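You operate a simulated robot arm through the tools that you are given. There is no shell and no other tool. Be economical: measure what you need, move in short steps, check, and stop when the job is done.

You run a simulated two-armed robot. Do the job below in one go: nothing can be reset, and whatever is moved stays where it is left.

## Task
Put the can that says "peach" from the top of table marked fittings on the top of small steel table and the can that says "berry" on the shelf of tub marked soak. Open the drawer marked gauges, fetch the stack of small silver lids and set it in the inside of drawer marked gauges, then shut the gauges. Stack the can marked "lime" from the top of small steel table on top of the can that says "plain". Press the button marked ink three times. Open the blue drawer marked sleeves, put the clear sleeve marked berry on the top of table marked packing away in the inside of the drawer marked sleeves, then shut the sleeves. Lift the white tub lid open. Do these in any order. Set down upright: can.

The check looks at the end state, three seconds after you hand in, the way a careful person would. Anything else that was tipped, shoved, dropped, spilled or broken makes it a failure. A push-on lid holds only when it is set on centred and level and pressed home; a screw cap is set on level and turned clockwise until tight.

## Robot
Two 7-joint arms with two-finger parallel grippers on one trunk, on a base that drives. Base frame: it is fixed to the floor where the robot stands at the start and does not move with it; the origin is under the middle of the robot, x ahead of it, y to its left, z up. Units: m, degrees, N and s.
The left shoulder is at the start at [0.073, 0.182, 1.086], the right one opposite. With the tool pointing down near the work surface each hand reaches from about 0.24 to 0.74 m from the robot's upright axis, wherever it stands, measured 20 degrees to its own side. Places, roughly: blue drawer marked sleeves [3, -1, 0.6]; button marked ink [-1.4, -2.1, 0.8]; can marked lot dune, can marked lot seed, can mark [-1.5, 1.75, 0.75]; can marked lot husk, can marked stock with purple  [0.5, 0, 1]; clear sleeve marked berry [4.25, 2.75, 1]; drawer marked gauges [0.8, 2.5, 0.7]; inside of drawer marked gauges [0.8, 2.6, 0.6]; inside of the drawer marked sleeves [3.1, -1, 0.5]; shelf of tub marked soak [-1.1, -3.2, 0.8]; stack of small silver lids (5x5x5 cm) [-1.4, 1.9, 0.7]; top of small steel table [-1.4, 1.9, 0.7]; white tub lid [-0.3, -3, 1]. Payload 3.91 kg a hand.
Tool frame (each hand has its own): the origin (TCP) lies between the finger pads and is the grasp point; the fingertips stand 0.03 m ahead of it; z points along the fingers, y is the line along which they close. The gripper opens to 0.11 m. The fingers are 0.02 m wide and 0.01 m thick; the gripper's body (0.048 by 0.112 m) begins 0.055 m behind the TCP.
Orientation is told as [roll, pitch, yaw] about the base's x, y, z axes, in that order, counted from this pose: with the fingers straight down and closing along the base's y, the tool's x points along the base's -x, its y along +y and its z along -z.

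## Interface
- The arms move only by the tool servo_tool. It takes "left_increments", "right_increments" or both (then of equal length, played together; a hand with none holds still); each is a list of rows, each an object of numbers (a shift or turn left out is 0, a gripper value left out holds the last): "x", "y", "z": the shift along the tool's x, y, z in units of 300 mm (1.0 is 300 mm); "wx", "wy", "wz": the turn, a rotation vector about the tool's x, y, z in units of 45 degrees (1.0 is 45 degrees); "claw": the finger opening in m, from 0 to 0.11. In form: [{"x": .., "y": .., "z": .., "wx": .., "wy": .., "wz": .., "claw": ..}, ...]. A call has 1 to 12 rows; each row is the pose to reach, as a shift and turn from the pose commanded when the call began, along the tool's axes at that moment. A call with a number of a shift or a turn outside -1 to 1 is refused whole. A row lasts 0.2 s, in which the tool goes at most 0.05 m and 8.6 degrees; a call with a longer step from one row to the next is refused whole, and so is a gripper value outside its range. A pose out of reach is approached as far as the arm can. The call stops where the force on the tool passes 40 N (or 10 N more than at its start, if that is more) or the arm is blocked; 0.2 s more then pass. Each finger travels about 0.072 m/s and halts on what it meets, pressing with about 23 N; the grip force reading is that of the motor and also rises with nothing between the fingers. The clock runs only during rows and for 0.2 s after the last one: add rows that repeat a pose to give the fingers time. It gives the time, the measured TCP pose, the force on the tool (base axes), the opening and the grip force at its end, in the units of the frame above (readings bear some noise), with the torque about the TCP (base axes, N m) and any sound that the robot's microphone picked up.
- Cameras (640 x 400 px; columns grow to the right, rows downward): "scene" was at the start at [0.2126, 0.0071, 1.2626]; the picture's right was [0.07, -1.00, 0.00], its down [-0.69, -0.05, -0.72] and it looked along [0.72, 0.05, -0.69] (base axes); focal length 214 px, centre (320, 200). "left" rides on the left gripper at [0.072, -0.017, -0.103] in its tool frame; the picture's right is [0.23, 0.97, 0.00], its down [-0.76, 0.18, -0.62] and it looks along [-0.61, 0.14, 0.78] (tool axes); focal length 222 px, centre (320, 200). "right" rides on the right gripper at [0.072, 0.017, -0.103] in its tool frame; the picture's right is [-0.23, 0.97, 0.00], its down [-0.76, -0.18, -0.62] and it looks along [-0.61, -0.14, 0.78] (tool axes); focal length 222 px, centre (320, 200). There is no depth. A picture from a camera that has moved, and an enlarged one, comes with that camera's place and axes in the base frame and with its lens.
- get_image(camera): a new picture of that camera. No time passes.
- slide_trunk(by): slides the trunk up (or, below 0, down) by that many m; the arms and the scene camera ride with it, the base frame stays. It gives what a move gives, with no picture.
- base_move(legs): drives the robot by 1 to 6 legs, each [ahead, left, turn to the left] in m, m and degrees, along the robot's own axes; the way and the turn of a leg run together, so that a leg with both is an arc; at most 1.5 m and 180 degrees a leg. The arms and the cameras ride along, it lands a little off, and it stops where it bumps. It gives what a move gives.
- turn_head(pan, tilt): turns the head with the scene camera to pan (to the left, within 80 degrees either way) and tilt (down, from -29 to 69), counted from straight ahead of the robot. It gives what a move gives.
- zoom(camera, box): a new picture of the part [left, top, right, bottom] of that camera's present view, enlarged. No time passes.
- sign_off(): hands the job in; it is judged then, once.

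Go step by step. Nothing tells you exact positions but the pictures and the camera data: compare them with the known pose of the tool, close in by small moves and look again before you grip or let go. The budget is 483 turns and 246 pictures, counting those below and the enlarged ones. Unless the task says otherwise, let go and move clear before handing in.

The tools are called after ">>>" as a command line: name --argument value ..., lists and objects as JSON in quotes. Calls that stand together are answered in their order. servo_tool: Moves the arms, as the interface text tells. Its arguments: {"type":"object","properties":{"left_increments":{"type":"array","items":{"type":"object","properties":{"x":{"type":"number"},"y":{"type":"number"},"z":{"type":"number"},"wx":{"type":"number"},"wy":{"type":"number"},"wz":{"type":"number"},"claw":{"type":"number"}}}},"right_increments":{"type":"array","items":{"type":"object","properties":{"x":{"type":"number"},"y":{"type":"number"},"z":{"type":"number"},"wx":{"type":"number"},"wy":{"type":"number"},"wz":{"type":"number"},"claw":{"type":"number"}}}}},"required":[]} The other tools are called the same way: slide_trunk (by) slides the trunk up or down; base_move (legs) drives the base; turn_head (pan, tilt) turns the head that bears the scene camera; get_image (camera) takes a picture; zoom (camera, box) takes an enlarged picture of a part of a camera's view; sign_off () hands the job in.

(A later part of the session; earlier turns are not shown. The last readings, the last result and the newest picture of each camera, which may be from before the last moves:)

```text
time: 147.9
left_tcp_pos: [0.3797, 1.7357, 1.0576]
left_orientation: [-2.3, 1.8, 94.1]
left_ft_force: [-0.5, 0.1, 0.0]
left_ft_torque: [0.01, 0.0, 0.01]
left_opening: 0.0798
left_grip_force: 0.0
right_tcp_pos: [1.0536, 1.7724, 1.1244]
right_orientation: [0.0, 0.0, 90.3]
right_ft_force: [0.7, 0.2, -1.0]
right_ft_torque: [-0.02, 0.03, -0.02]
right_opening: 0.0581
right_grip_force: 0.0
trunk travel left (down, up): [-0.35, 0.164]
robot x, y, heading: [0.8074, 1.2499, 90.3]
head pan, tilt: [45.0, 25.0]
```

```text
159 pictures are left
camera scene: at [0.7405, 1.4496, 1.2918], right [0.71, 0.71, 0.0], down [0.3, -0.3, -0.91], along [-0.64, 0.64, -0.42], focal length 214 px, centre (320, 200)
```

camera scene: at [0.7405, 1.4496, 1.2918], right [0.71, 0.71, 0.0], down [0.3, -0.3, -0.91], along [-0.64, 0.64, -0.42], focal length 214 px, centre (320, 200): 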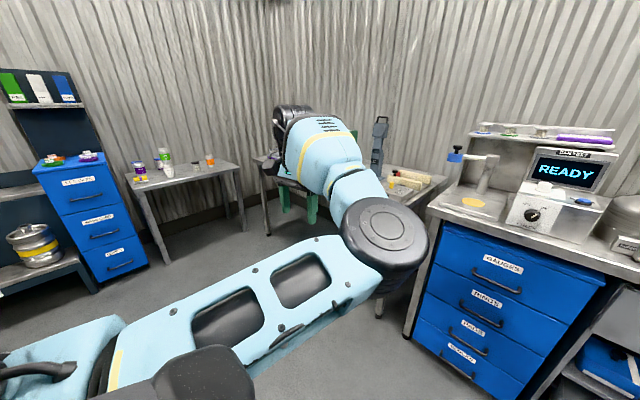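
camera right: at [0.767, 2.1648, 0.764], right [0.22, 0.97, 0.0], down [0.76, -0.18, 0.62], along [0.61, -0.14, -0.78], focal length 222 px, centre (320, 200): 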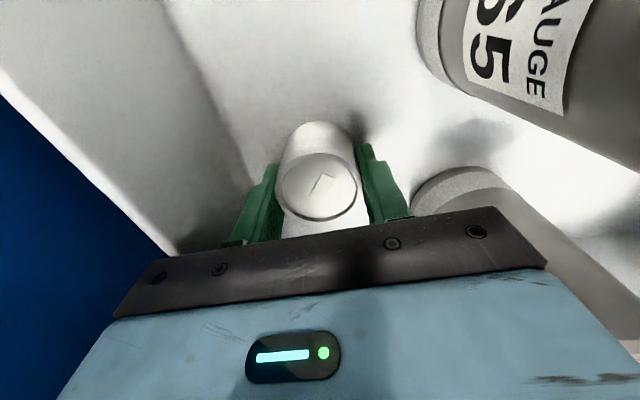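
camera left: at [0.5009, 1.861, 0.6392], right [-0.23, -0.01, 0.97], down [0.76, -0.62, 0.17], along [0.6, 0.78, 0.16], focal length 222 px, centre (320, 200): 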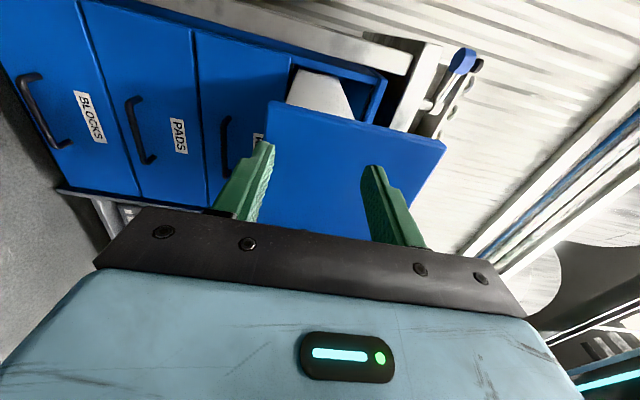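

The left elbow has ended up inboard. I move the hand up and toward home and see whether it recovers.

>>> servo_tool --left_increments '[{"z": -0.12}, {"z": -0.24, "y": -0.06}, {"z": -0.32, "y": -0.18}, {"z": -0.36, "y": -0.3}, {"z": -0.36, "y": -0.44}, {"z": -0.36, "y": -0.58, "wz": 0.09}]'

>>> get_image --camera "scene"

```text
time: 148.8
left_tcp_pos: [0.3807, 1.7295, 1.0884]
left_orientation: [-3.1, 10.8, 99.3]
left_ft_force: [0.4, 0.3, 0.7]
left_ft_torque: [0.05, 0.0, -0.02]
left_opening: 0.08
left_grip_force: 0.0
left hand out of reach, approached as far as the arm can: row 3, 4
right_tcp_pos: [1.0516, 1.773, 1.124]
right_orientation: [0.0, 0.0, 90.3]
right_ft_force: [0.0, -1.1, 0.7]
right_ft_torque: [-0.01, 0.0, 0.0]
right_opening: 0.0581
right_grip_force: 0.1
trunk travel left (down, up): [-0.35, 0.164]
robot x, y, heading: [0.8056, 1.2542, 90.0]
head pan, tilt: [45.0, 25.0]
stopped in row 4 (left hand): the arm was blocked; the commanded pose is now the measured one
```

```text
158 pictures are left
camera scene: at [0.7402, 1.4491, 1.2919], right [0.71, 0.71, 0.0], down [0.3, -0.3, -0.91], along [-0.64, 0.64, -0.42], focal length 214 px, centre (320, 200)
```

scene: 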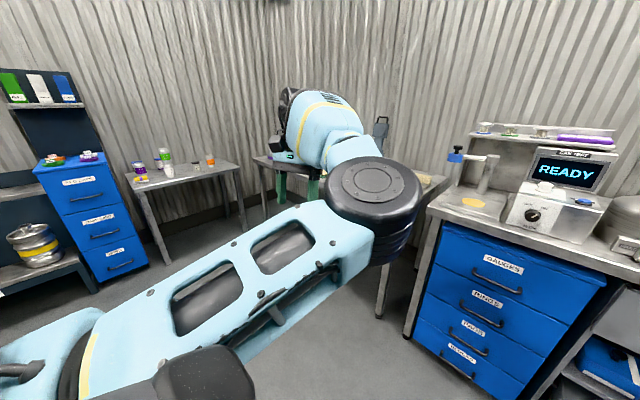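

>>> servo_tool --left_increments '[{"x": -0.15, "z": 0.02}, {"x": -0.3, "z": 0.05}, {"x": -0.45, "z": 0.08}, {"x": -0.6, "z": 0.1}, {"x": -0.75, "z": 0.1}, {"x": -0.9, "z": 0.1}]'

>>> get_image --camera "scene"

```text
time: 150.2
left_tcp_pos: [0.353, 1.8855, 1.0056]
left_orientation: [-3.0, 10.7, 99.2]
left_ft_force: [-1.6, 0.0, -1.5]
left_ft_torque: [-0.01, -0.02, 0.01]
left_opening: 0.0799
left_grip_force: 0.1
left hand out of reach, approached as far as the arm can: row 4, 5, 6
right_tcp_pos: [1.0493, 1.7738, 1.1251]
right_orientation: [-0.1, -0.1, 90.5]
right_ft_force: [-0.6, 0.1, 0.2]
right_ft_torque: [0.03, -0.02, -0.01]
right_opening: 0.0581
right_grip_force: 0.1
trunk travel left (down, up): [-0.35, 0.164]
robot x, y, heading: [0.8062, 1.2494, 90.0]
head pan, tilt: [45.0, 25.0]
```

```text
157 pictures are left
camera scene: at [0.7378, 1.4494, 1.2917], right [0.7, 0.71, 0.0], down [0.3, -0.3, -0.91], along [-0.64, 0.64, -0.42], focal length 214 px, centre (320, 200)
```

scene: 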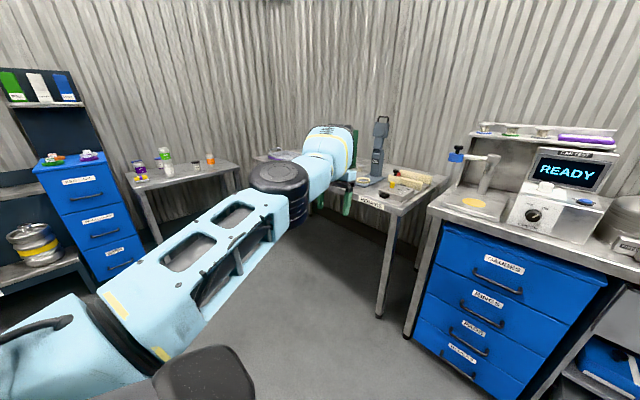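

>>> servo_tool --left_increments '[{"y": -0.12, "z": -0.05}, {"y": -0.26, "z": -0.1}, {"y": -0.4, "z": -0.15}, {"y": -0.54, "z": -0.2}, {"y": -0.68, "z": -0.25}, {"y": -0.8, "z": -0.35}]'

>>> get_image --camera "scene"

```text
time: 151.6
left_tcp_pos: [0.5513, 1.8989, 1.1004]
left_orientation: [-2.9, 10.7, 99.1]
left_ft_force: [0.4, -0.1, -0.7]
left_ft_torque: [-0.04, 0.01, 0.03]
left_opening: 0.08
left_grip_force: 0.0
left hand out of reach, approached as far as the arm can: row 2, 3, 4, 5, 6
right_tcp_pos: [1.051, 1.7729, 1.1245]
right_orientation: [0.0, 0.1, 90.3]
right_ft_force: [-0.3, 0.6, 0.0]
right_ft_torque: [0.01, -0.01, -0.01]
right_opening: 0.0581
right_grip_force: 0.0
trunk travel left (down, up): [-0.35, 0.164]
robot x, y, heading: [0.8053, 1.2569, 90.6]
head pan, tilt: [45.0, 25.0]
```

```text
156 pictures are left
camera scene: at [0.7399, 1.4498, 1.2917], right [0.71, 0.71, 0.0], down [0.3, -0.3, -0.91], along [-0.64, 0.64, -0.42], focal length 214 px, centre (320, 200)
```

scene: 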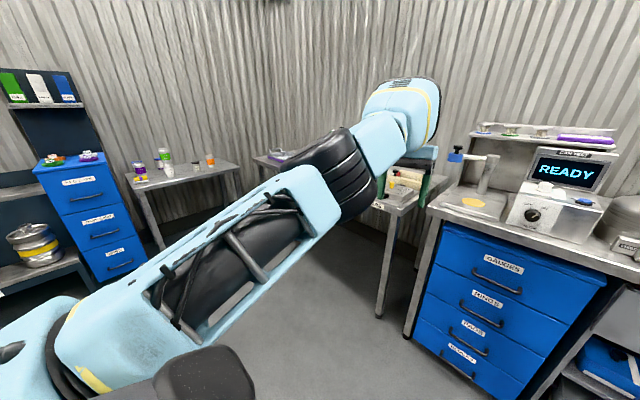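

Elbow is swinging outward again. Retract toward home and level the hand.

>>> servo_tool --left_increments '[{"x": 0.13, "z": -0.04, "wx": -0.02, "wy": -0.05, "wz": 0.04}, {"x": 0.26, "z": -0.08, "wx": -0.04, "wy": -0.1, "wz": 0.08}, {"x": 0.39, "z": -0.1, "wx": -0.06, "wy": -0.15, "wz": 0.12}, {"x": 0.52, "z": -0.1, "wx": -0.06, "wy": -0.2, "wz": 0.16}, {"x": 0.65, "z": -0.1, "wx": -0.06, "wy": -0.24, "wz": 0.2}, {"x": 0.7, "z": -0.1, "wx": -0.06, "wy": -0.24, "wz": 0.2}]'

>>> get_image --camera "scene"

```text
time: 153.2
left_tcp_pos: [0.4858, 1.8007, 1.2031]
left_orientation: [-5.2, -1.2, 93.7]
left_ft_force: [-0.5, 0.5, 0.1]
left_ft_torque: [-0.03, 0.01, 0.0]
left_opening: 0.0799
left_grip_force: 0.1
left hand out of reach, approached as far as the arm can: row 3, 4, 5, 6
right_tcp_pos: [1.0524, 1.7736, 1.1254]
right_orientation: [-0.1, 0.1, 90.3]
right_ft_force: [-0.3, 0.6, -1.0]
right_ft_torque: [-0.02, 0.02, 0.0]
right_opening: 0.058
right_grip_force: 0.2
trunk travel left (down, up): [-0.35, 0.164]
robot x, y, heading: [0.8082, 1.2521, 90.2]
head pan, tilt: [45.0, 25.0]
stopped in row 6 (left hand): the arm was blocked; the commanded pose is now the measured one
```

```text
155 pictures are left
camera scene: at [0.7404, 1.4494, 1.2919], right [0.71, 0.71, 0.0], down [0.3, -0.3, -0.91], along [-0.64, 0.64, -0.42], focal length 214 px, centre (320, 200)
```

scene: 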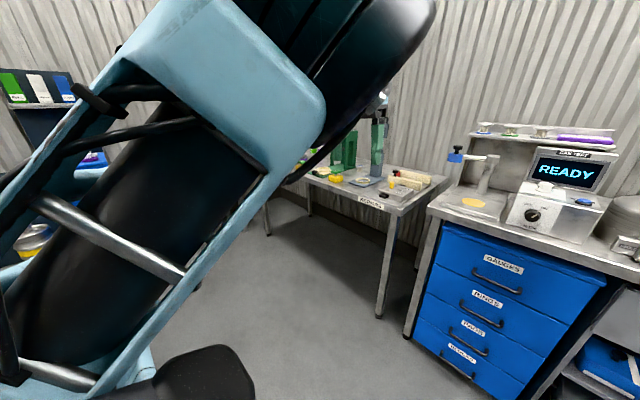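

>>> servo_tool --left_increments '[{"z": 0.12, "x": -0.05}, {"z": 0.24, "x": -0.1}, {"z": 0.36, "x": -0.15}, {"z": 0.48, "x": -0.15}, {"z": 0.6, "x": -0.1}, {"z": 0.72, "x": -0.05}, {"z": 0.72}]'

>>> get_image --camera "scene"

```text
time: 155.0
left_tcp_pos: [0.4719, 1.8003, 0.9757]
left_orientation: [-8.7, -0.1, 98.5]
left_ft_force: [-0.1, -1.1, -0.3]
left_ft_torque: [0.02, -0.01, -0.01]
left_opening: 0.0799
left_grip_force: 0.0
right_tcp_pos: [1.0511, 1.7732, 1.1241]
right_orientation: [0.0, 0.1, 90.2]
right_ft_force: [-0.8, -0.3, 0.2]
right_ft_torque: [0.0, -0.05, -0.02]
right_opening: 0.0579
right_grip_force: 0.1
trunk travel left (down, up): [-0.35, 0.164]
robot x, y, heading: [0.81, 1.2533, 90.3]
head pan, tilt: [45.0, 25.0]
stopped in row 7 (left hand): the arm was blocked; the commanded pose is now the measured one
```

```text
154 pictures are left
camera scene: at [0.7401, 1.4501, 1.2917], right [0.71, 0.71, 0.0], down [0.3, -0.3, -0.91], along [-0.64, 0.64, -0.42], focal length 214 px, centre (320, 200)
```

scene: 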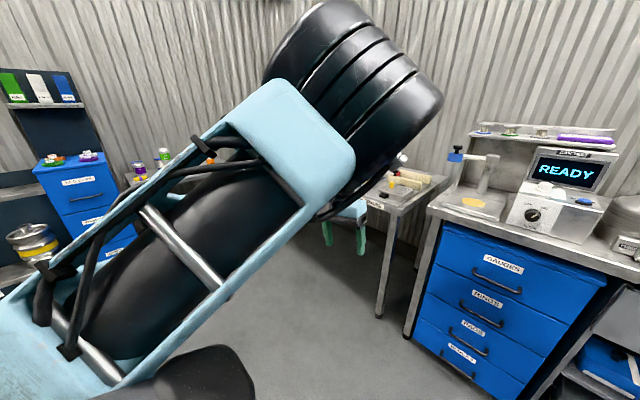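

>>> servo_tool --left_increments '[{"wz": 0.15, "wx": -0.05}, {"wz": 0.3, "wx": -0.1}, {"wz": 0.45, "wx": -0.15}, {"wz": 0.6, "wx": -0.2}, {"wz": 0.8, "wx": -0.2}]'

>>> servo_tool --left_increments '[{"y": -0.12}, {"y": -0.25}, {"y": -0.38}, {"y": -0.5}]'

>>> get_image --camera "scene"

```text
refused: row 5 steps farther than a row can; nothing moved
```

```text
time: 156.2
left_tcp_pos: [0.5518, 1.8551, 1.013]
left_orientation: [-13.1, -0.3, 102.8]
left_ft_force: [-0.5, 1.3, 0.2]
left_ft_torque: [-0.03, 0.01, 0.0]
left_opening: 0.0801
left_grip_force: 0.0
left hand out of reach, approached as far as the arm can: row 3, 4
right_tcp_pos: [1.0525, 1.7733, 1.1245]
right_orientation: [0.0, 0.0, 90.3]
right_ft_force: [-0.1, -0.3, 0.1]
right_ft_torque: [0.0, 0.04, 0.02]
right_opening: 0.0582
right_grip_force: 0.0
trunk travel left (down, up): [-0.35, 0.164]
robot x, y, heading: [0.8101, 1.2507, 90.4]
head pan, tilt: [45.0, 25.0]
stopped in row 4 (left hand): the arm was blocked; the commanded pose is now the measured one
```

```text
153 pictures are left
camera scene: at [0.7401, 1.4494, 1.2918], right [0.71, 0.71, 0.0], down [0.3, -0.3, -0.91], along [-0.64, 0.64, -0.42], focal length 214 px, centre (320, 200)
```

scene: 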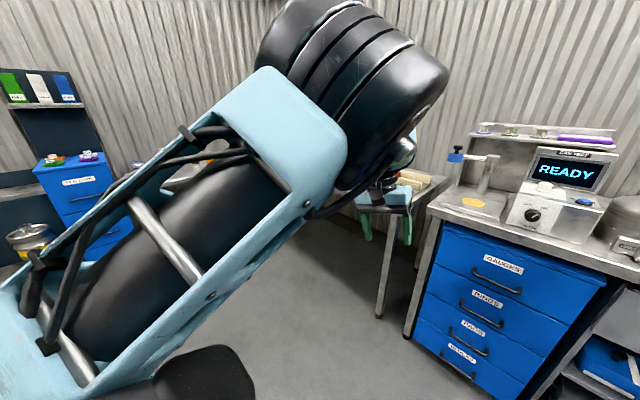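

>>> servo_tool --left_increments '[{"wz": 0.15}, {"wz": 0.3}, {"wz": 0.45}, {"wz": 0.6}, {"wz": 0.75}, {"wz": 0.9}]'

>>> servo_tool --left_increments '[{"wz": 0.15}, {"wz": 0.3}, {"wz": 0.45}, {"wz": 0.6}, {"wz": 0.75}, {"wz": 0.9}]'

>>> get_image --camera "scene"

```text
time: 157.8
left_tcp_pos: [0.5114, 1.8545, 1.0205]
left_orientation: [-13.0, -11.2, 68.2]
left_ft_force: [0.9, -0.2, -1.2]
left_ft_torque: [0.04, 0.05, 0.02]
left_opening: 0.0799
left_grip_force: 0.0
right_tcp_pos: [1.0524, 1.7737, 1.1233]
right_orientation: [0.0, 0.0, 90.3]
right_ft_force: [0.0, 0.4, -0.9]
right_ft_torque: [-0.01, -0.01, -0.02]
right_opening: 0.058
right_grip_force: 0.1
trunk travel left (down, up): [-0.35, 0.164]
robot x, y, heading: [0.8083, 1.2551, 90.1]
head pan, tilt: [45.0, 25.0]
stopped in row 6 (left hand): the arm was blocked; the commanded pose is now the measured one
```

```text
time: 159.4
left_tcp_pos: [0.4652, 1.8498, 1.0296]
left_orientation: [-2.8, -20.4, 32.2]
left_ft_force: [0.1, -0.7, -0.5]
left_ft_torque: [-0.01, -0.01, -0.04]
left_opening: 0.0795
left_grip_force: 0.0
right_tcp_pos: [1.0531, 1.7731, 1.1245]
right_orientation: [0.1, 0.0, 90.4]
right_ft_force: [0.1, 0.4, -0.7]
right_ft_torque: [-0.01, -0.03, 0.01]
right_opening: 0.0581
right_grip_force: 0.0
trunk travel left (down, up): [-0.35, 0.164]
robot x, y, heading: [0.8074, 1.2545, 90.1]
head pan, tilt: [45.0, 25.0]
stopped in row 6 (left hand): the arm was blocked; the commanded pose is now the measured one
```

```text
152 pictures are left
camera scene: at [0.7403, 1.4496, 1.2918], right [0.71, 0.71, 0.0], down [0.3, -0.3, -0.91], along [-0.64, 0.64, -0.42], focal length 214 px, centre (320, 200)
```

scene: 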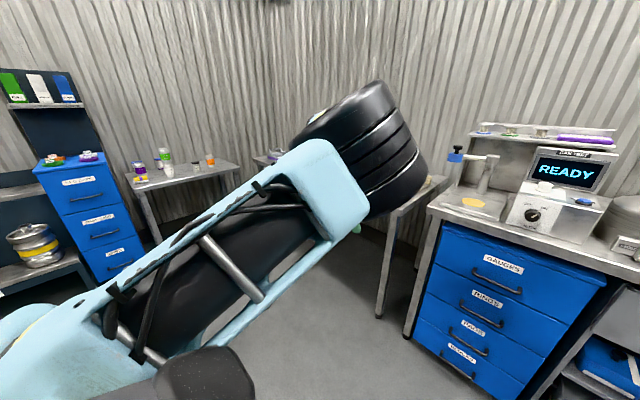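

>>> servo_tool --left_increments '[{"wz": -0.18}, {"wz": -0.36}, {"wz": -0.54}, {"wz": -0.72}, {"wz": -0.9}]'

>>> servo_tool --left_increments '[{"wz": -0.18}, {"wz": -0.36}, {"wz": -0.54}, {"wz": -0.72}, {"wz": -0.9}]'

>>> servo_tool --left_increments '[{"wz": -0.18}, {"wz": -0.36}, {"wz": -0.54}, {"wz": -0.72}, {"wz": -0.9}]'

>>> get_image --camera "scene"

```text
time: 160.6
left_tcp_pos: [0.4496, 1.8473, 1.0319]
left_orientation: [-16.1, -14.0, 76.1]
left_ft_force: [0.0, 0.3, -0.3]
left_ft_torque: [-0.03, -0.02, 0.01]
left_opening: 0.08
left_grip_force: 0.1
right_tcp_pos: [1.0525, 1.774, 1.1245]
right_orientation: [0.0, 0.1, 90.2]
right_ft_force: [0.4, 0.3, -0.4]
right_ft_torque: [0.02, 0.01, 0.01]
right_opening: 0.0579
right_grip_force: 0.0
trunk travel left (down, up): [-0.35, 0.164]
robot x, y, heading: [0.808, 1.2543, 89.8]
head pan, tilt: [45.0, 25.0]
```

```text
time: 161.8
left_tcp_pos: [0.4544, 1.8481, 1.0296]
left_orientation: [-20.4, -0.5, 114.0]
left_ft_force: [-0.1, -0.5, -0.9]
left_ft_torque: [0.01, -0.01, -0.01]
left_opening: 0.08
left_grip_force: 0.1
right_tcp_pos: [1.0523, 1.7736, 1.1231]
right_orientation: [0.0, -0.1, 90.2]
right_ft_force: [-0.1, 0.0, 0.1]
right_ft_torque: [0.01, 0.03, 0.02]
right_opening: 0.0577
right_grip_force: 0.2
trunk travel left (down, up): [-0.35, 0.164]
robot x, y, heading: [0.8089, 1.2509, 90.3]
head pan, tilt: [45.0, 25.0]
```

```text
time: 163.0
left_tcp_pos: [0.4555, 1.847, 1.0269]
left_orientation: [-16.1, 12.9, 152.7]
left_ft_force: [0.0, -0.2, -0.2]
left_ft_torque: [0.05, 0.01, 0.02]
left_opening: 0.0799
left_grip_force: 0.1
right_tcp_pos: [1.0527, 1.7736, 1.1246]
right_orientation: [0.0, 0.0, 90.2]
right_ft_force: [0.3, -0.2, 0.4]
right_ft_torque: [0.05, 0.03, -0.02]
right_opening: 0.0579
right_grip_force: 0.1
trunk travel left (down, up): [-0.35, 0.164]
robot x, y, heading: [0.8066, 1.2518, 89.9]
head pan, tilt: [45.0, 25.0]
```

```text
151 pictures are left
camera scene: at [0.7404, 1.4496, 1.2918], right [0.71, 0.71, 0.0], down [0.3, -0.3, -0.91], along [-0.64, 0.64, -0.42], focal length 214 px, centre (320, 200)
```

scene: 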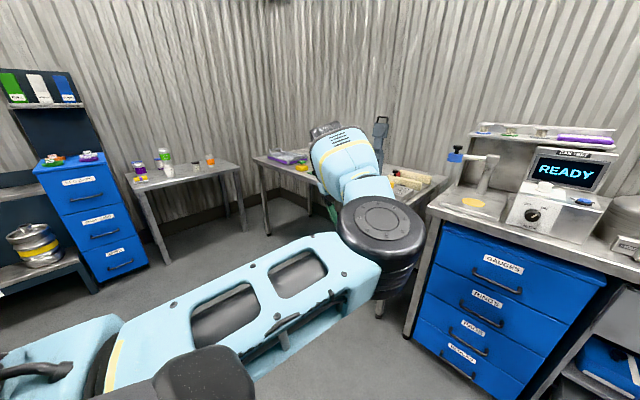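

>>> servo_tool --left_increments '[{"wz": 0.18}, {"wz": 0.36}, {"wz": 0.54}, {"wz": 0.72}, {"wz": 0.9}]'

>>> servo_tool --left_increments '[{"wz": 0.18}, {"wz": 0.36}, {"wz": 0.54}, {"wz": 0.72}, {"wz": 0.9}]'

>>> servo_tool --left_increments '[{"wz": 0.18}, {"wz": 0.36}, {"wz": 0.54}, {"wz": 0.72}, {"wz": 0.9}]'

>>> servo_tool --left_increments '[{"wz": 0.18}, {"wz": 0.36}, {"wz": 0.54}, {"wz": 0.72}, {"wz": 0.9}]'

>>> get_image --camera "scene"

```text
time: 164.2
left_tcp_pos: [0.4552, 1.8485, 1.0274]
left_orientation: [-20.5, -0.5, 113.8]
left_ft_force: [-0.1, 0.8, 0.3]
left_ft_torque: [-0.04, 0.03, 0.02]
left_opening: 0.0798
left_grip_force: 0.2
right_tcp_pos: [1.0523, 1.7734, 1.1244]
right_orientation: [0.0, 0.0, 90.3]
right_ft_force: [-0.4, 0.6, 0.9]
right_ft_torque: [0.0, 0.01, 0.01]
right_opening: 0.0582
right_grip_force: 0.0
trunk travel left (down, up): [-0.35, 0.164]
robot x, y, heading: [0.8075, 1.2524, 90.4]
head pan, tilt: [45.0, 25.0]
```

```text
time: 165.4
left_tcp_pos: [0.4565, 1.8479, 1.0288]
left_orientation: [-15.5, -13.6, 75.1]
left_ft_force: [-1.4, 0.1, 0.1]
left_ft_torque: [0.01, 0.02, 0.01]
left_opening: 0.0799
left_grip_force: 0.1
right_tcp_pos: [1.052, 1.774, 1.1243]
right_orientation: [0.0, 0.1, 90.3]
right_ft_force: [-0.7, 0.2, 0.7]
right_ft_torque: [-0.02, -0.02, 0.0]
right_opening: 0.0582
right_grip_force: 0.0
trunk travel left (down, up): [-0.35, 0.164]
robot x, y, heading: [0.8064, 1.2533, 90.2]
head pan, tilt: [45.0, 25.0]
```

```text
time: 166.6
left_tcp_pos: [0.4556, 1.8486, 1.0281]
left_orientation: [-2.7, -20.5, 33.1]
left_ft_force: [-0.5, -0.6, 0.5]
left_ft_torque: [0.0, -0.01, 0.01]
left_opening: 0.08
left_grip_force: 0.1
right_tcp_pos: [1.0522, 1.7735, 1.124]
right_orientation: [0.0, -0.1, 90.3]
right_ft_force: [-0.5, 1.3, -0.3]
right_ft_torque: [-0.04, 0.01, 0.01]
right_opening: 0.0581
right_grip_force: 0.0
trunk travel left (down, up): [-0.35, 0.164]
robot x, y, heading: [0.8049, 1.2506, 90.3]
head pan, tilt: [45.0, 25.0]
```

```text
time: 167.8
left_tcp_pos: [0.4558, 1.8469, 1.0271]
left_orientation: [11.6, -17.0, -9.5]
left_ft_force: [0.1, -0.4, 0.3]
left_ft_torque: [0.01, -0.02, 0.02]
left_opening: 0.0799
left_grip_force: 0.2
right_tcp_pos: [1.052, 1.7733, 1.1243]
right_orientation: [0.1, 0.0, 90.4]
right_ft_force: [0.0, 0.5, 0.3]
right_ft_torque: [0.0, 0.02, 0.01]
right_opening: 0.058
right_grip_force: 0.2
trunk travel left (down, up): [-0.35, 0.164]
robot x, y, heading: [0.807, 1.2497, 90.2]
head pan, tilt: [45.0, 25.0]
```

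```text
150 pictures are left
camera scene: at [0.7404, 1.4496, 1.2918], right [0.71, 0.71, 0.0], down [0.3, -0.3, -0.91], along [-0.64, 0.64, -0.42], focal length 214 px, centre (320, 200)
```

scene: 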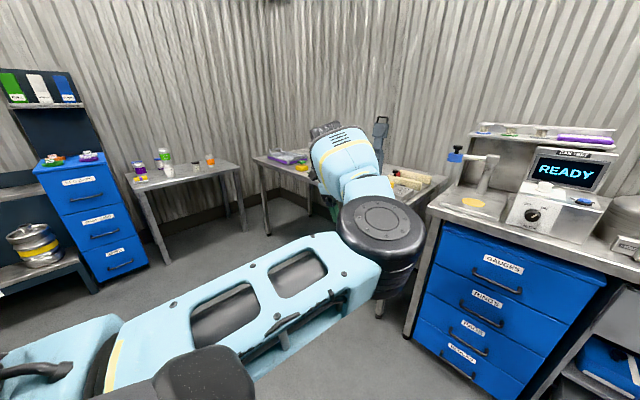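

>>> servo_tool --left_increments '[{"wx": 0.06, "wy": 0.08, "wz": -0.12}, {"wx": 0.12, "wy": 0.16, "wz": -0.24}, {"wx": 0.18, "wy": 0.24, "wz": -0.36}, {"wx": 0.26, "wy": 0.34, "wz": -0.48}, {"wx": 0.26, "wy": 0.38, "wz": -0.64}, {"wx": 0.26, "wy": 0.38, "wz": -0.8}, {"wx": 0.26, "wy": 0.38, "wz": -0.95}]'

>>> servo_tool --left_increments '[{"x": -0.1, "y": -0.08, "z": -0.05}, {"x": -0.2, "y": -0.16, "z": -0.1}, {"x": -0.3, "y": -0.24, "z": -0.15}, {"x": -0.4, "y": -0.32, "z": -0.2}, {"x": -0.5, "y": -0.4, "z": -0.25}, {"x": -0.6, "y": -0.48, "z": -0.3}, {"x": -0.7, "y": -0.56, "z": -0.3}]'

>>> get_image --camera "scene"

```text
time: 169.4
left_tcp_pos: [0.4625, 1.8492, 1.0265]
left_orientation: [-8.1, -0.3, 33.5]
left_ft_force: [0.7, 0.9, -0.3]
left_ft_torque: [0.01, -0.03, -0.04]
left_opening: 0.08
left_grip_force: 0.1
right_tcp_pos: [1.0521, 1.7728, 1.1242]
right_orientation: [0.1, 0.1, 90.3]
right_ft_force: [0.2, -0.5, -0.2]
right_ft_torque: [-0.01, 0.02, -0.02]
right_opening: 0.058
right_grip_force: 0.0
trunk travel left (down, up): [-0.35, 0.164]
robot x, y, heading: [0.8044, 1.2513, 89.9]
head pan, tilt: [45.0, 25.0]
```

```text
time: 170.0
left_tcp_pos: [0.4444, 1.8158, 0.9321]
left_orientation: [-16.7, 10.9, 40.9]
left_ft_force: [-0.5, -0.6, 0.0]
left_ft_torque: [-0.02, 0.03, 0.01]
left_opening: 0.0801
left_grip_force: 0.2
left hand out of reach, approached as far as the arm can: row 1, 2
right_tcp_pos: [1.0504, 1.7742, 1.1241]
right_orientation: [0.0, 0.1, 90.4]
right_ft_force: [-0.2, -0.4, 0.6]
right_ft_torque: [0.01, 0.01, -0.03]
right_opening: 0.058
right_grip_force: 0.0
trunk travel left (down, up): [-0.35, 0.164]
robot x, y, heading: [0.8093, 1.2498, 90.0]
head pan, tilt: [45.0, 25.0]
stopped in row 2 (left hand): the arm was blocked; the commanded pose is now the measured one
```

```text
149 pictures are left
camera scene: at [0.7402, 1.45, 1.2918], right [0.7, 0.71, 0.0], down [0.3, -0.3, -0.91], along [-0.64, 0.64, -0.42], focal length 214 px, centre (320, 200)
```

scene: 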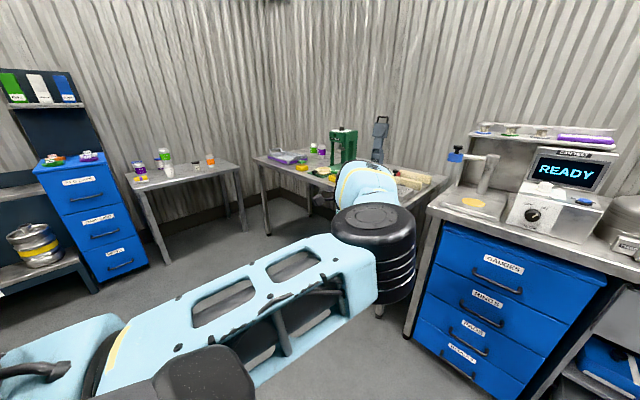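

I'll leave the left arm parked (right arm can do the rest), only raising its hand. Then I survey the rest of the room for the fittings and packing tables.

>>> servo_tool --left_increments '[{"z": -0.1, "x": 0.05, "y": 0.05}, {"z": -0.2, "x": 0.1, "y": 0.1}, {"z": -0.3, "x": 0.15, "y": 0.12}]'

>>> base_move --legs '[[0, 0, -90]]'

>>> turn_head --pan 0 --tilt 20

>>> get_image --camera "scene"

```text
time: 170.8
left_tcp_pos: [0.3822, 1.8419, 1.0187]
left_orientation: [-16.9, 11.0, 40.8]
left_ft_force: [0.0, -0.9, 0.4]
left_ft_torque: [-0.02, -0.01, -0.03]
left_opening: 0.0799
left_grip_force: 0.1
right_tcp_pos: [1.0528, 1.773, 1.1244]
right_orientation: [0.0, -0.1, 90.3]
right_ft_force: [-0.5, 0.1, 0.1]
right_ft_torque: [0.03, -0.04, -0.03]
right_opening: 0.0583
right_grip_force: 0.1
trunk travel left (down, up): [-0.35, 0.164]
robot x, y, heading: [0.8077, 1.2517, 90.4]
head pan, tilt: [45.0, 25.0]
```

```text
time: 175.1
left_tcp_pos: [1.4021, 1.6689, 1.0178]
left_orientation: [-17.0, 11.0, -49.9]
left_ft_force: [-0.2, 0.8, -0.6]
left_ft_torque: [-0.01, -0.01, -0.02]
left_opening: 0.0802
left_grip_force: 0.1
right_tcp_pos: [1.3262, 1.0005, 1.124]
right_orientation: [0.0, 0.0, -0.3]
right_ft_force: [-0.2, -0.3, 0.8]
right_ft_torque: [0.03, 0.03, 0.02]
right_opening: 0.0579
right_grip_force: 0.0
trunk travel left (down, up): [-0.35, 0.164]
robot x, y, heading: [0.8077, 1.2517, -0.7]
head pan, tilt: [45.0, 25.0]
```

```text
time: 176.2
left_tcp_pos: [1.4038, 1.6694, 1.0195]
left_orientation: [-16.8, 10.9, -49.9]
left_ft_force: [0.0, -0.2, -0.3]
left_ft_torque: [-0.02, -0.02, -0.03]
left_opening: 0.08
left_grip_force: 0.0
right_tcp_pos: [1.3262, 1.0013, 1.1243]
right_orientation: [0.1, 0.1, -0.3]
right_ft_force: [-0.8, 0.2, -0.4]
right_ft_torque: [0.03, 0.04, 0.0]
right_opening: 0.058
right_grip_force: 0.0
trunk travel left (down, up): [-0.35, 0.164]
robot x, y, heading: [0.8051, 1.25, -0.6]
head pan, tilt: [0.0, 20.0]
```

```text
148 pictures are left
camera scene: at [1.031, 1.251, 1.2999], right [-0.01, -1.0, 0.0], down [-0.34, 0.0, -0.94], along [0.94, -0.01, -0.34], focal length 214 px, centre (320, 200)
```

scene: 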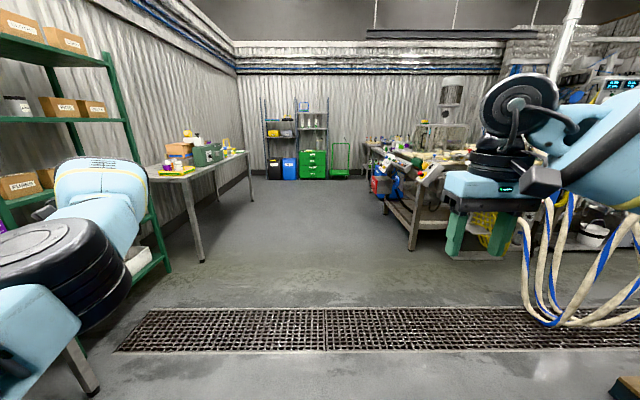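

The packing table appears ahead-left. I drive toward the sleeve's area.

>>> base_move --legs '[[1.5, 0.02, 0.6], [1.5, 0, 0], [0.2, 0, 90]]'

>>> turn_head --pan 0 --tilt 25

>>> get_image --camera "scene"

```text
refused: leg 1 is longer than a leg can be; nothing moved
```

```text
time: 176.9
left_tcp_pos: [1.403, 1.6687, 1.0181]
left_orientation: [-17.0, 11.0, -49.9]
left_ft_force: [-0.5, 0.0, 0.5]
left_ft_torque: [-0.01, 0.0, -0.02]
left_opening: 0.0799
left_grip_force: 0.1
right_tcp_pos: [1.3267, 1.0016, 1.1246]
right_orientation: [0.0, 0.0, -0.2]
right_ft_force: [-0.2, -0.4, -0.7]
right_ft_torque: [-0.02, -0.05, -0.03]
right_opening: 0.0585
right_grip_force: 0.1
trunk travel left (down, up): [-0.35, 0.164]
robot x, y, heading: [0.8099, 1.2534, -0.5]
head pan, tilt: [0.0, 25.0]
```

```text
147 pictures are left
camera scene: at [1.03, 1.2509, 1.2919], right [-0.01, -1.0, 0.0], down [-0.42, 0.0, -0.91], along [0.91, -0.01, -0.42], focal length 214 px, centre (320, 200)
```

scene: 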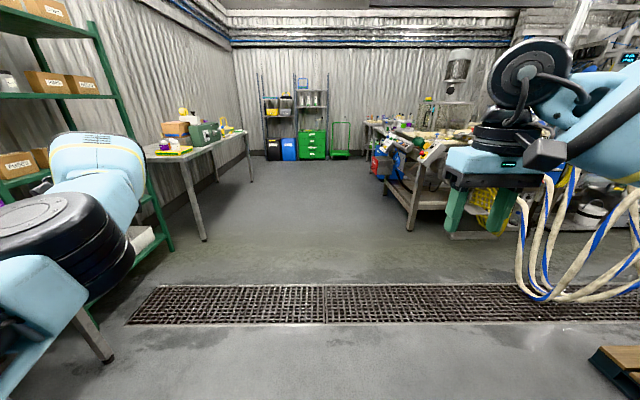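

>>> base_move --legs '[[1.48, 0, 0.6], [1.45, 0, 0], [0, 0, 90]]'

>>> get_image --camera "scene"

```text
time: 194.9
left_tcp_pos: [3.3631, 1.8165, 1.019]
left_orientation: [-16.8, 10.9, 38.6]
left_ft_force: [0.1, -0.2, 0.2]
left_ft_torque: [0.02, -0.02, -0.02]
left_opening: 0.0798
left_grip_force: 0.0
right_tcp_pos: [4.0289, 1.7219, 1.1241]
right_orientation: [0.0, 0.0, 88.2]
right_ft_force: [-0.4, -0.1, -0.8]
right_ft_torque: [0.02, 0.01, 0.01]
right_opening: 0.0582
right_grip_force: 0.1
trunk travel left (down, up): [-0.35, 0.164]
robot x, y, heading: [3.7639, 1.2094, 87.9]
head pan, tilt: [0.0, 25.0]
```

```text
146 pictures are left
camera scene: at [3.7709, 1.4344, 1.2918], right [1.0, -0.03, 0.0], down [-0.01, -0.42, -0.91], along [0.03, 0.91, -0.42], focal length 214 px, centre (320, 200)
```

scene: 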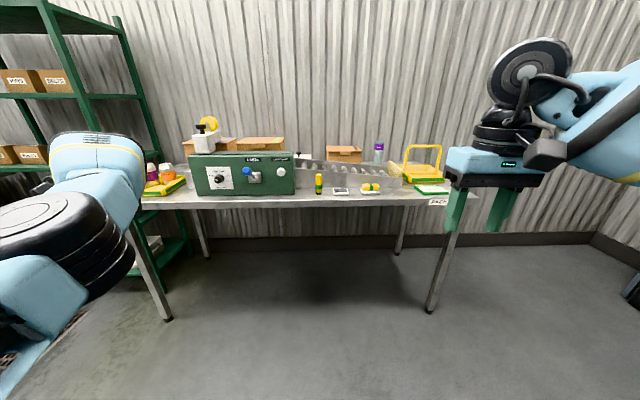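

>>> zoom --camera "scene" --box '[280, 110, 460, 230]'

>>> zoom --camera "scene" --box '[130, 100, 300, 220]'

```text
3.33 times, centred on (370, 170) of scene
camera zoom: at [3.7709, 1.4344, 1.2918], right [1.0, -0.03, 0.0], down [-0.01, -0.42, -0.91], along [0.03, 0.91, -0.42], focal length 715 px, centre (153, 300)
```

zoom: 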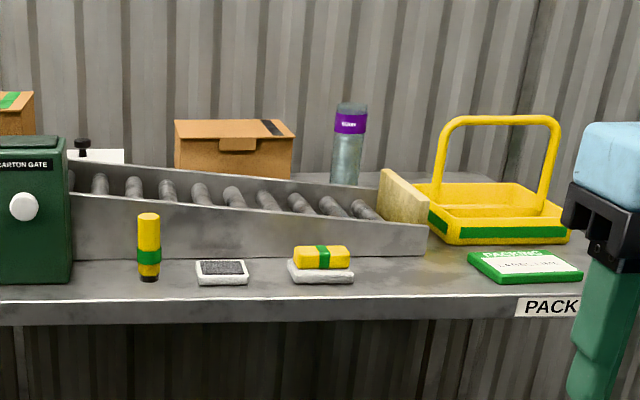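

```text
3.33 times, centred on (215, 160) of scene
camera zoom: at [3.7709, 1.4344, 1.2918], right [1.0, -0.03, 0.0], down [-0.01, -0.42, -0.91], along [0.03, 0.91, -0.42], focal length 715 px, centre (670, 333)
```

zoom: 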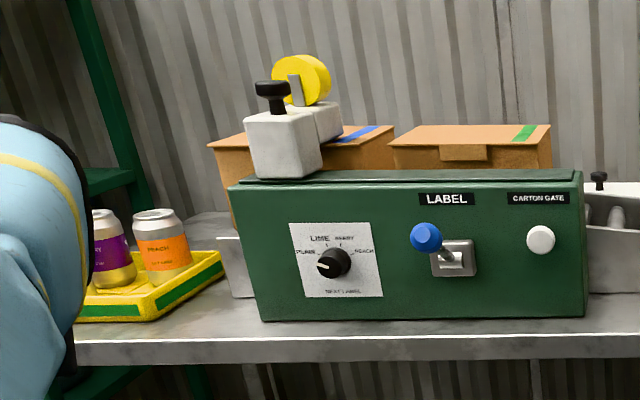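

The clear sleeve (purple "berry" band) stands behind the conveyor, near (4.17, 2.75), top z≈1.07. I raise the trunk and drive closer.

>>> slide_trunk --by 0.16

>>> base_move --legs '[[0.45, -0.33, 2]]'

>>> turn_head --pan 0 --tilt 35

>>> get_image --camera "scene"

>>> get_image --camera "right"

```text
time: 196.8
left_tcp_pos: [3.361, 1.7755, 1.3122]
left_orientation: [-6.6, 2.0, 39.9]
left_ft_force: [-0.1, -0.3, -0.4]
left_ft_torque: [-0.01, 0.0, 0.03]
left_opening: 0.0803
left_grip_force: 0.0
right_tcp_pos: [4.0284, 1.7215, 1.2833]
right_orientation: [0.0, 0.3, 88.1]
right_ft_force: [0.0, 0.3, -0.3]
right_ft_torque: [-0.01, 0.01, 0.02]
right_opening: 0.0579
right_grip_force: 0.2
trunk travel left (down, up): [-0.51, 0.004]
robot x, y, heading: [3.7649, 1.209, 88.3]
head pan, tilt: [0.0, 25.0]
```

```text
time: 200.3
left_tcp_pos: [3.6886, 2.2123, 1.3142]
left_orientation: [-6.5, 1.9, 41.4]
left_ft_force: [-0.7, -0.3, -0.2]
left_ft_torque: [0.02, 0.0, -0.03]
left_opening: 0.08
left_grip_force: 0.0
right_tcp_pos: [4.3574, 2.1785, 1.2842]
right_orientation: [0.0, 0.1, 89.8]
right_ft_force: [-0.2, 0.4, -0.3]
right_ft_torque: [0.02, 0.0, 0.03]
right_opening: 0.058
right_grip_force: 0.0
trunk travel left (down, up): [-0.51, 0.004]
robot x, y, heading: [4.1048, 1.6597, 89.6]
head pan, tilt: [0.0, 25.0]
```

```text
time: 201.0
left_tcp_pos: [3.6893, 2.2116, 1.3133]
left_orientation: [-6.6, 2.0, 41.3]
left_ft_force: [-0.1, -0.4, -0.4]
left_ft_torque: [0.02, 0.0, 0.01]
left_opening: 0.0801
left_grip_force: 0.1
right_tcp_pos: [4.3574, 2.1783, 1.285]
right_orientation: [-0.1, 0.0, 89.7]
right_ft_force: [-0.2, -0.4, 0.0]
right_ft_torque: [0.01, -0.01, -0.01]
right_opening: 0.0579
right_grip_force: 0.0
trunk travel left (down, up): [-0.51, 0.004]
robot x, y, heading: [4.1053, 1.6595, 89.6]
head pan, tilt: [0.0, 35.0]
```

```text
143 pictures are left
camera scene: at [4.1071, 1.7636, 1.4602], right [1.0, -0.01, 0.0], down [0.0, -0.57, -0.82], along [0.01, 0.82, -0.57], focal length 214 px, centre (320, 200)
```

scene: 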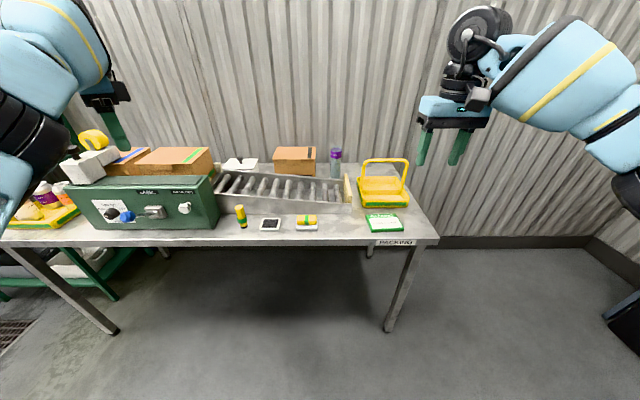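

```text
142 pictures are left
camera right: at [4.3394, 2.1065, 1.3872], right [-0.97, 0.23, 0.0], down [0.18, 0.76, 0.62], along [0.14, 0.61, -0.78], focal length 222 px, centre (320, 200)
```

right: 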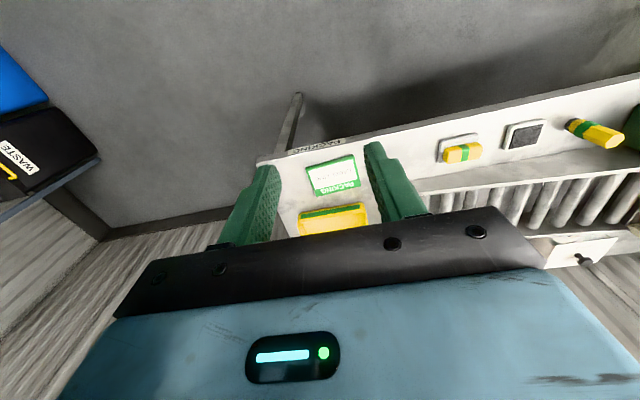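

>>> zoom --camera "scene" --box '[200, 120, 440, 250]'

```text
2.67 times, centred on (320, 185) of scene
camera zoom: at [4.1071, 1.7636, 1.4602], right [1.0, -0.01, 0.0], down [0.0, -0.57, -0.82], along [0.01, 0.82, -0.57], focal length 572 px, centre (320, 240)
```

zoom: 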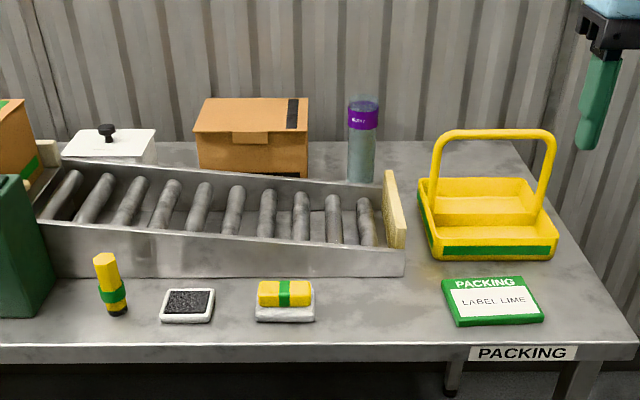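

The sleeve is at ≈(4.20, 2.85), about 20 cm tall. Before choosing the grip I'll go open the sleeves drawer and see its depth. Back off and drive to look.

>>> base_move --legs '[[-0.45, 0, 0], [0, 0, -90], [-1.5, 0, 0]]'

>>> turn_head --pan -60 --tilt 20

>>> get_image --camera "scene"

```text
time: 214.6
left_tcp_pos: [3.15, 1.6037, 1.3134]
left_orientation: [-6.5, 1.9, -47.5]
left_ft_force: [0.4, 0.3, -0.6]
left_ft_torque: [0.0, -0.04, -0.01]
left_opening: 0.0801
left_grip_force: 0.0
right_tcp_pos: [3.1276, 0.9363, 1.2843]
right_orientation: [0.0, 0.0, 0.9]
right_ft_force: [-1.5, -0.6, -0.3]
right_ft_torque: [-0.02, -0.02, 0.01]
right_opening: 0.0579
right_grip_force: 0.1
trunk travel left (down, up): [-0.51, 0.004]
robot x, y, heading: [2.6037, 1.1764, 0.6]
head pan, tilt: [0.0, 35.0]
```

```text
time: 215.9
left_tcp_pos: [3.1498, 1.6054, 1.3142]
left_orientation: [-6.5, 1.9, -47.5]
left_ft_force: [0.3, -0.3, 0.1]
left_ft_torque: [-0.04, 0.0, -0.06]
left_opening: 0.08
left_grip_force: 0.1
right_tcp_pos: [3.1287, 0.9357, 1.2852]
right_orientation: [0.0, 0.0, 0.9]
right_ft_force: [0.8, -0.2, 0.5]
right_ft_torque: [0.0, 0.0, -0.01]
right_opening: 0.0581
right_grip_force: 0.0
trunk travel left (down, up): [-0.51, 0.004]
robot x, y, heading: [2.6022, 1.177, 0.6]
head pan, tilt: [-60.0, 20.0]
```

```text
140 pictures are left
camera scene: at [2.6652, 1.097, 1.484], right [-0.86, -0.51, 0.0], down [-0.17, 0.29, -0.94], along [0.48, -0.81, -0.34], focal length 214 px, centre (320, 200)
```

scene: 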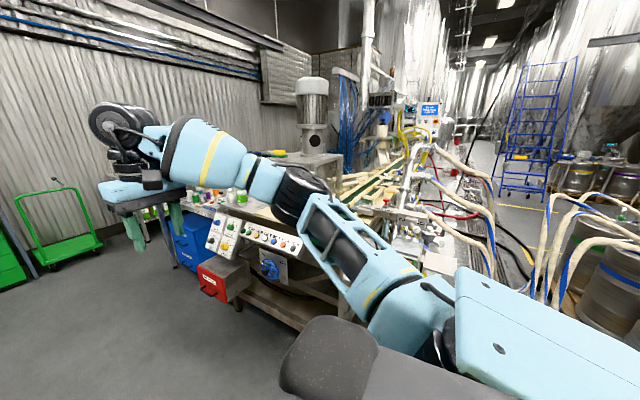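

The sleeves drawer should face −x at (3,−1). I reposition to look from the west side.

>>> base_move --legs '[[-0.7, 0, 0], [0, 0, -60]]'

>>> turn_head --pan 0 --tilt 25

>>> get_image --camera "scene"

```text
time: 222.3
left_tcp_pos: [2.5523, 0.9059, 1.3134]
left_orientation: [-6.5, 1.8, -107.6]
left_ft_force: [-0.6, -0.8, 0.3]
left_ft_torque: [-0.01, -0.02, 0.01]
left_opening: 0.08
left_grip_force: 0.2
right_tcp_pos: [1.9608, 0.5924, 1.285]
right_orientation: [0.0, 0.1, -59.2]
right_ft_force: [-0.5, -0.2, -0.2]
right_ft_torque: [0.01, -0.01, 0.01]
right_opening: 0.0578
right_grip_force: 0.0
trunk travel left (down, up): [-0.51, 0.004]
robot x, y, heading: [1.9035, 1.1682, -59.4]
head pan, tilt: [-60.0, 20.0]
```

```text
time: 223.6
left_tcp_pos: [2.5531, 0.907, 1.3125]
left_orientation: [-6.4, 2.0, -107.4]
left_ft_force: [0.1, -0.1, 0.1]
left_ft_torque: [0.01, -0.02, 0.01]
left_opening: 0.0797
left_grip_force: 0.1
right_tcp_pos: [1.9613, 0.5917, 1.2848]
right_orientation: [0.0, 0.0, -59.3]
right_ft_force: [-0.3, 0.4, 0.6]
right_ft_torque: [0.01, 0.03, -0.01]
right_opening: 0.0581
right_grip_force: 0.0
trunk travel left (down, up): [-0.51, 0.004]
robot x, y, heading: [1.9072, 1.1658, -59.6]
head pan, tilt: [0.0, 25.0]
```

```text
139 pictures are left
camera scene: at [1.9615, 1.0748, 1.4759], right [-0.86, -0.51, 0.0], down [-0.21, 0.36, -0.91], along [0.46, -0.78, -0.42], focal length 214 px, centre (320, 200)
```

scene: 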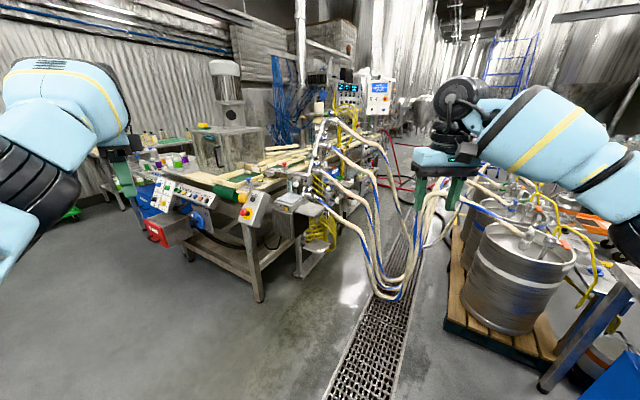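

>>> zoom --camera "scene" --box '[240, 90, 460, 270]'

>>> turn_head --pan -35 --tilt 25

>>> get_image --camera "scene"

```text
2.22 times, centred on (350, 180) of scene
camera zoom: at [1.9615, 1.0748, 1.4759], right [-0.86, -0.51, 0.0], down [-0.21, 0.36, -0.91], along [0.46, -0.78, -0.42], focal length 477 px, centre (253, 244)
```

zoom: 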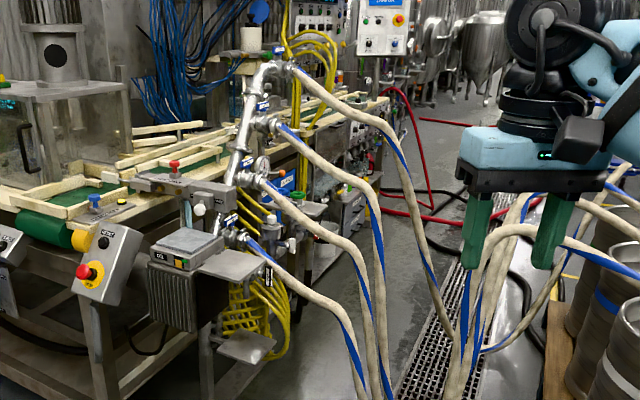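

```text
time: 224.7
left_tcp_pos: [2.5528, 0.9057, 1.3147]
left_orientation: [-6.4, 1.9, -107.6]
left_ft_force: [-0.4, 0.2, 0.4]
left_ft_torque: [-0.01, 0.02, 0.03]
left_opening: 0.0799
left_grip_force: 0.2
right_tcp_pos: [1.9613, 0.5918, 1.2846]
right_orientation: [0.1, 0.0, -59.3]
right_ft_force: [0.0, -0.3, 0.9]
right_ft_torque: [-0.01, 0.01, -0.02]
right_opening: 0.0582
right_grip_force: 0.0
trunk travel left (down, up): [-0.51, 0.004]
robot x, y, heading: [1.9053, 1.1657, -59.1]
head pan, tilt: [-35.0, 25.0]
```

```text
137 pictures are left
camera scene: at [1.9077, 1.0623, 1.4759], right [-1.0, 0.08, 0.0], down [0.03, 0.42, -0.91], along [-0.07, -0.9, -0.42], focal length 214 px, centre (320, 200)
```

scene: 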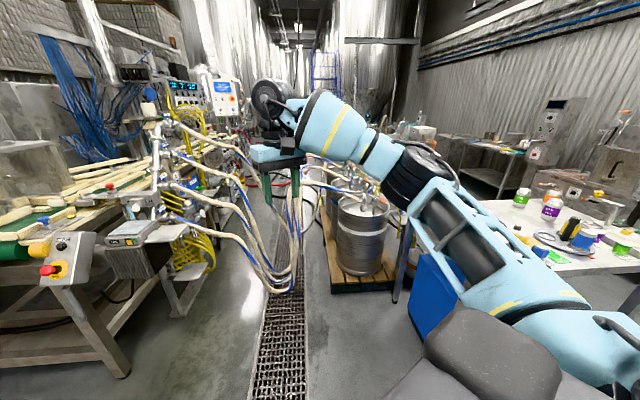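

>>> zoom --camera "scene" --box '[440, 90, 640, 290]'

>>> zoom --camera "scene" --box '[200, 100, 440, 300]'

```text
2.00 times, centred on (540, 190) of scene
camera zoom: at [1.9077, 1.0623, 1.4759], right [-1.0, 0.08, 0.0], down [0.03, 0.42, -0.91], along [-0.07, -0.9, -0.42], focal length 429 px, centre (-120, 220)
```

zoom: 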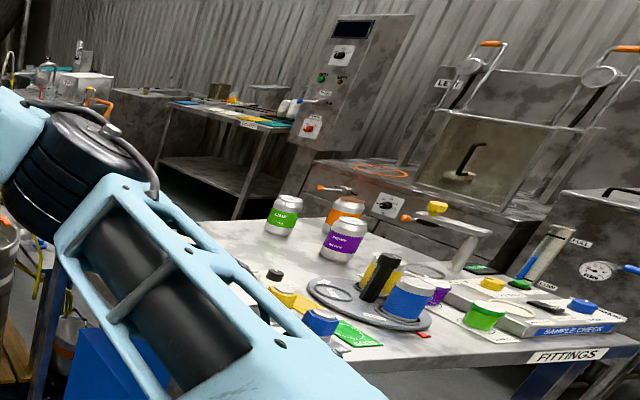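

```text
2.00 times, centred on (320, 200) of scene
camera zoom: at [1.9077, 1.0623, 1.4759], right [-1.0, 0.08, 0.0], down [0.03, 0.42, -0.91], along [-0.07, -0.9, -0.42], focal length 429 px, centre (320, 200)
```

zoom: 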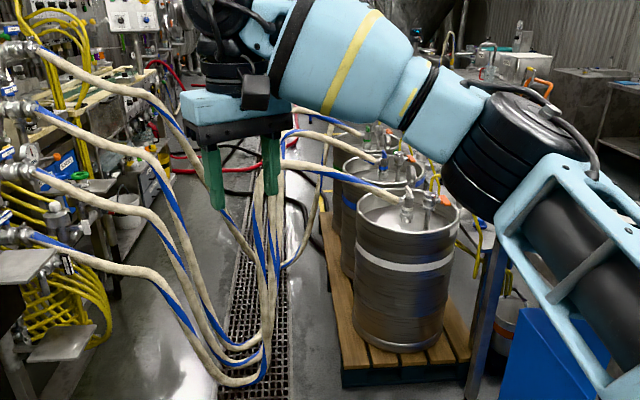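

The front table is marked FITTINGS, so peach and berry (stock) there are the targets. The sleeves drawer sits past hanging hoses, so I'll reach it from the south. First, retry normalising the left arm here in open space.

>>> servo_tool --left_increments '[{"x": -0.04, "y": -0.12, "wz": -0.05}, {"x": -0.08, "y": -0.24, "wz": -0.1}, {"x": -0.12, "y": -0.36, "wz": -0.15}, {"x": -0.16, "y": -0.48, "wz": -0.2}, {"x": -0.2, "y": -0.6, "wz": -0.25}, {"x": -0.24, "y": -0.73, "wz": -0.3}]'

>>> turn_head --pan 45 --tilt 25

>>> get_image --camera "scene"

```text
time: 225.7
left_tcp_pos: [2.4591, 0.948, 1.236]
left_orientation: [-10.2, 14.6, -90.0]
left_ft_force: [0.0, -1.1, -0.2]
left_ft_torque: [0.0, 0.0, -0.03]
left_opening: 0.0799
left_grip_force: 0.0
right_tcp_pos: [1.9642, 0.592, 1.2842]
right_orientation: [-0.1, 0.0, -59.3]
right_ft_force: [0.7, 0.5, -0.1]
right_ft_torque: [-0.02, 0.0, 0.0]
right_opening: 0.0579
right_grip_force: 0.0
trunk travel left (down, up): [-0.51, 0.004]
robot x, y, heading: [1.9107, 1.167, -59.5]
head pan, tilt: [-35.0, 25.0]
stopped in row 5 (left hand): the arm was blocked; the commanded pose is now the measured one
```

```text
time: 227.2
left_tcp_pos: [2.458, 0.9486, 1.2356]
left_orientation: [-10.2, 14.5, -90.0]
left_ft_force: [-0.9, -0.1, 0.3]
left_ft_torque: [0.04, -0.04, 0.03]
left_opening: 0.0798
left_grip_force: 0.0
right_tcp_pos: [1.9618, 0.5924, 1.2839]
right_orientation: [0.0, 0.0, -59.2]
right_ft_force: [-0.3, 0.4, -0.5]
right_ft_torque: [0.01, -0.02, -0.03]
right_opening: 0.0584
right_grip_force: 0.0
trunk travel left (down, up): [-0.51, 0.004]
robot x, y, heading: [1.907, 1.1677, -59.3]
head pan, tilt: [45.0, 25.0]
```

```text
134 pictures are left
camera scene: at [2.004, 1.1313, 1.4759], right [-0.25, -0.97, 0.0], down [-0.41, 0.11, -0.91], along [0.88, -0.23, -0.42], focal length 214 px, centre (320, 200)
```

scene: 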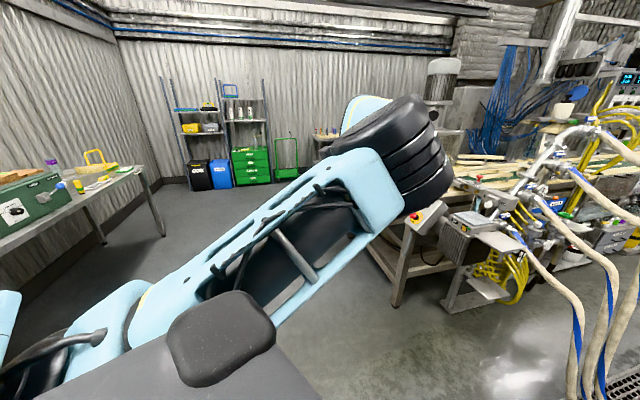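

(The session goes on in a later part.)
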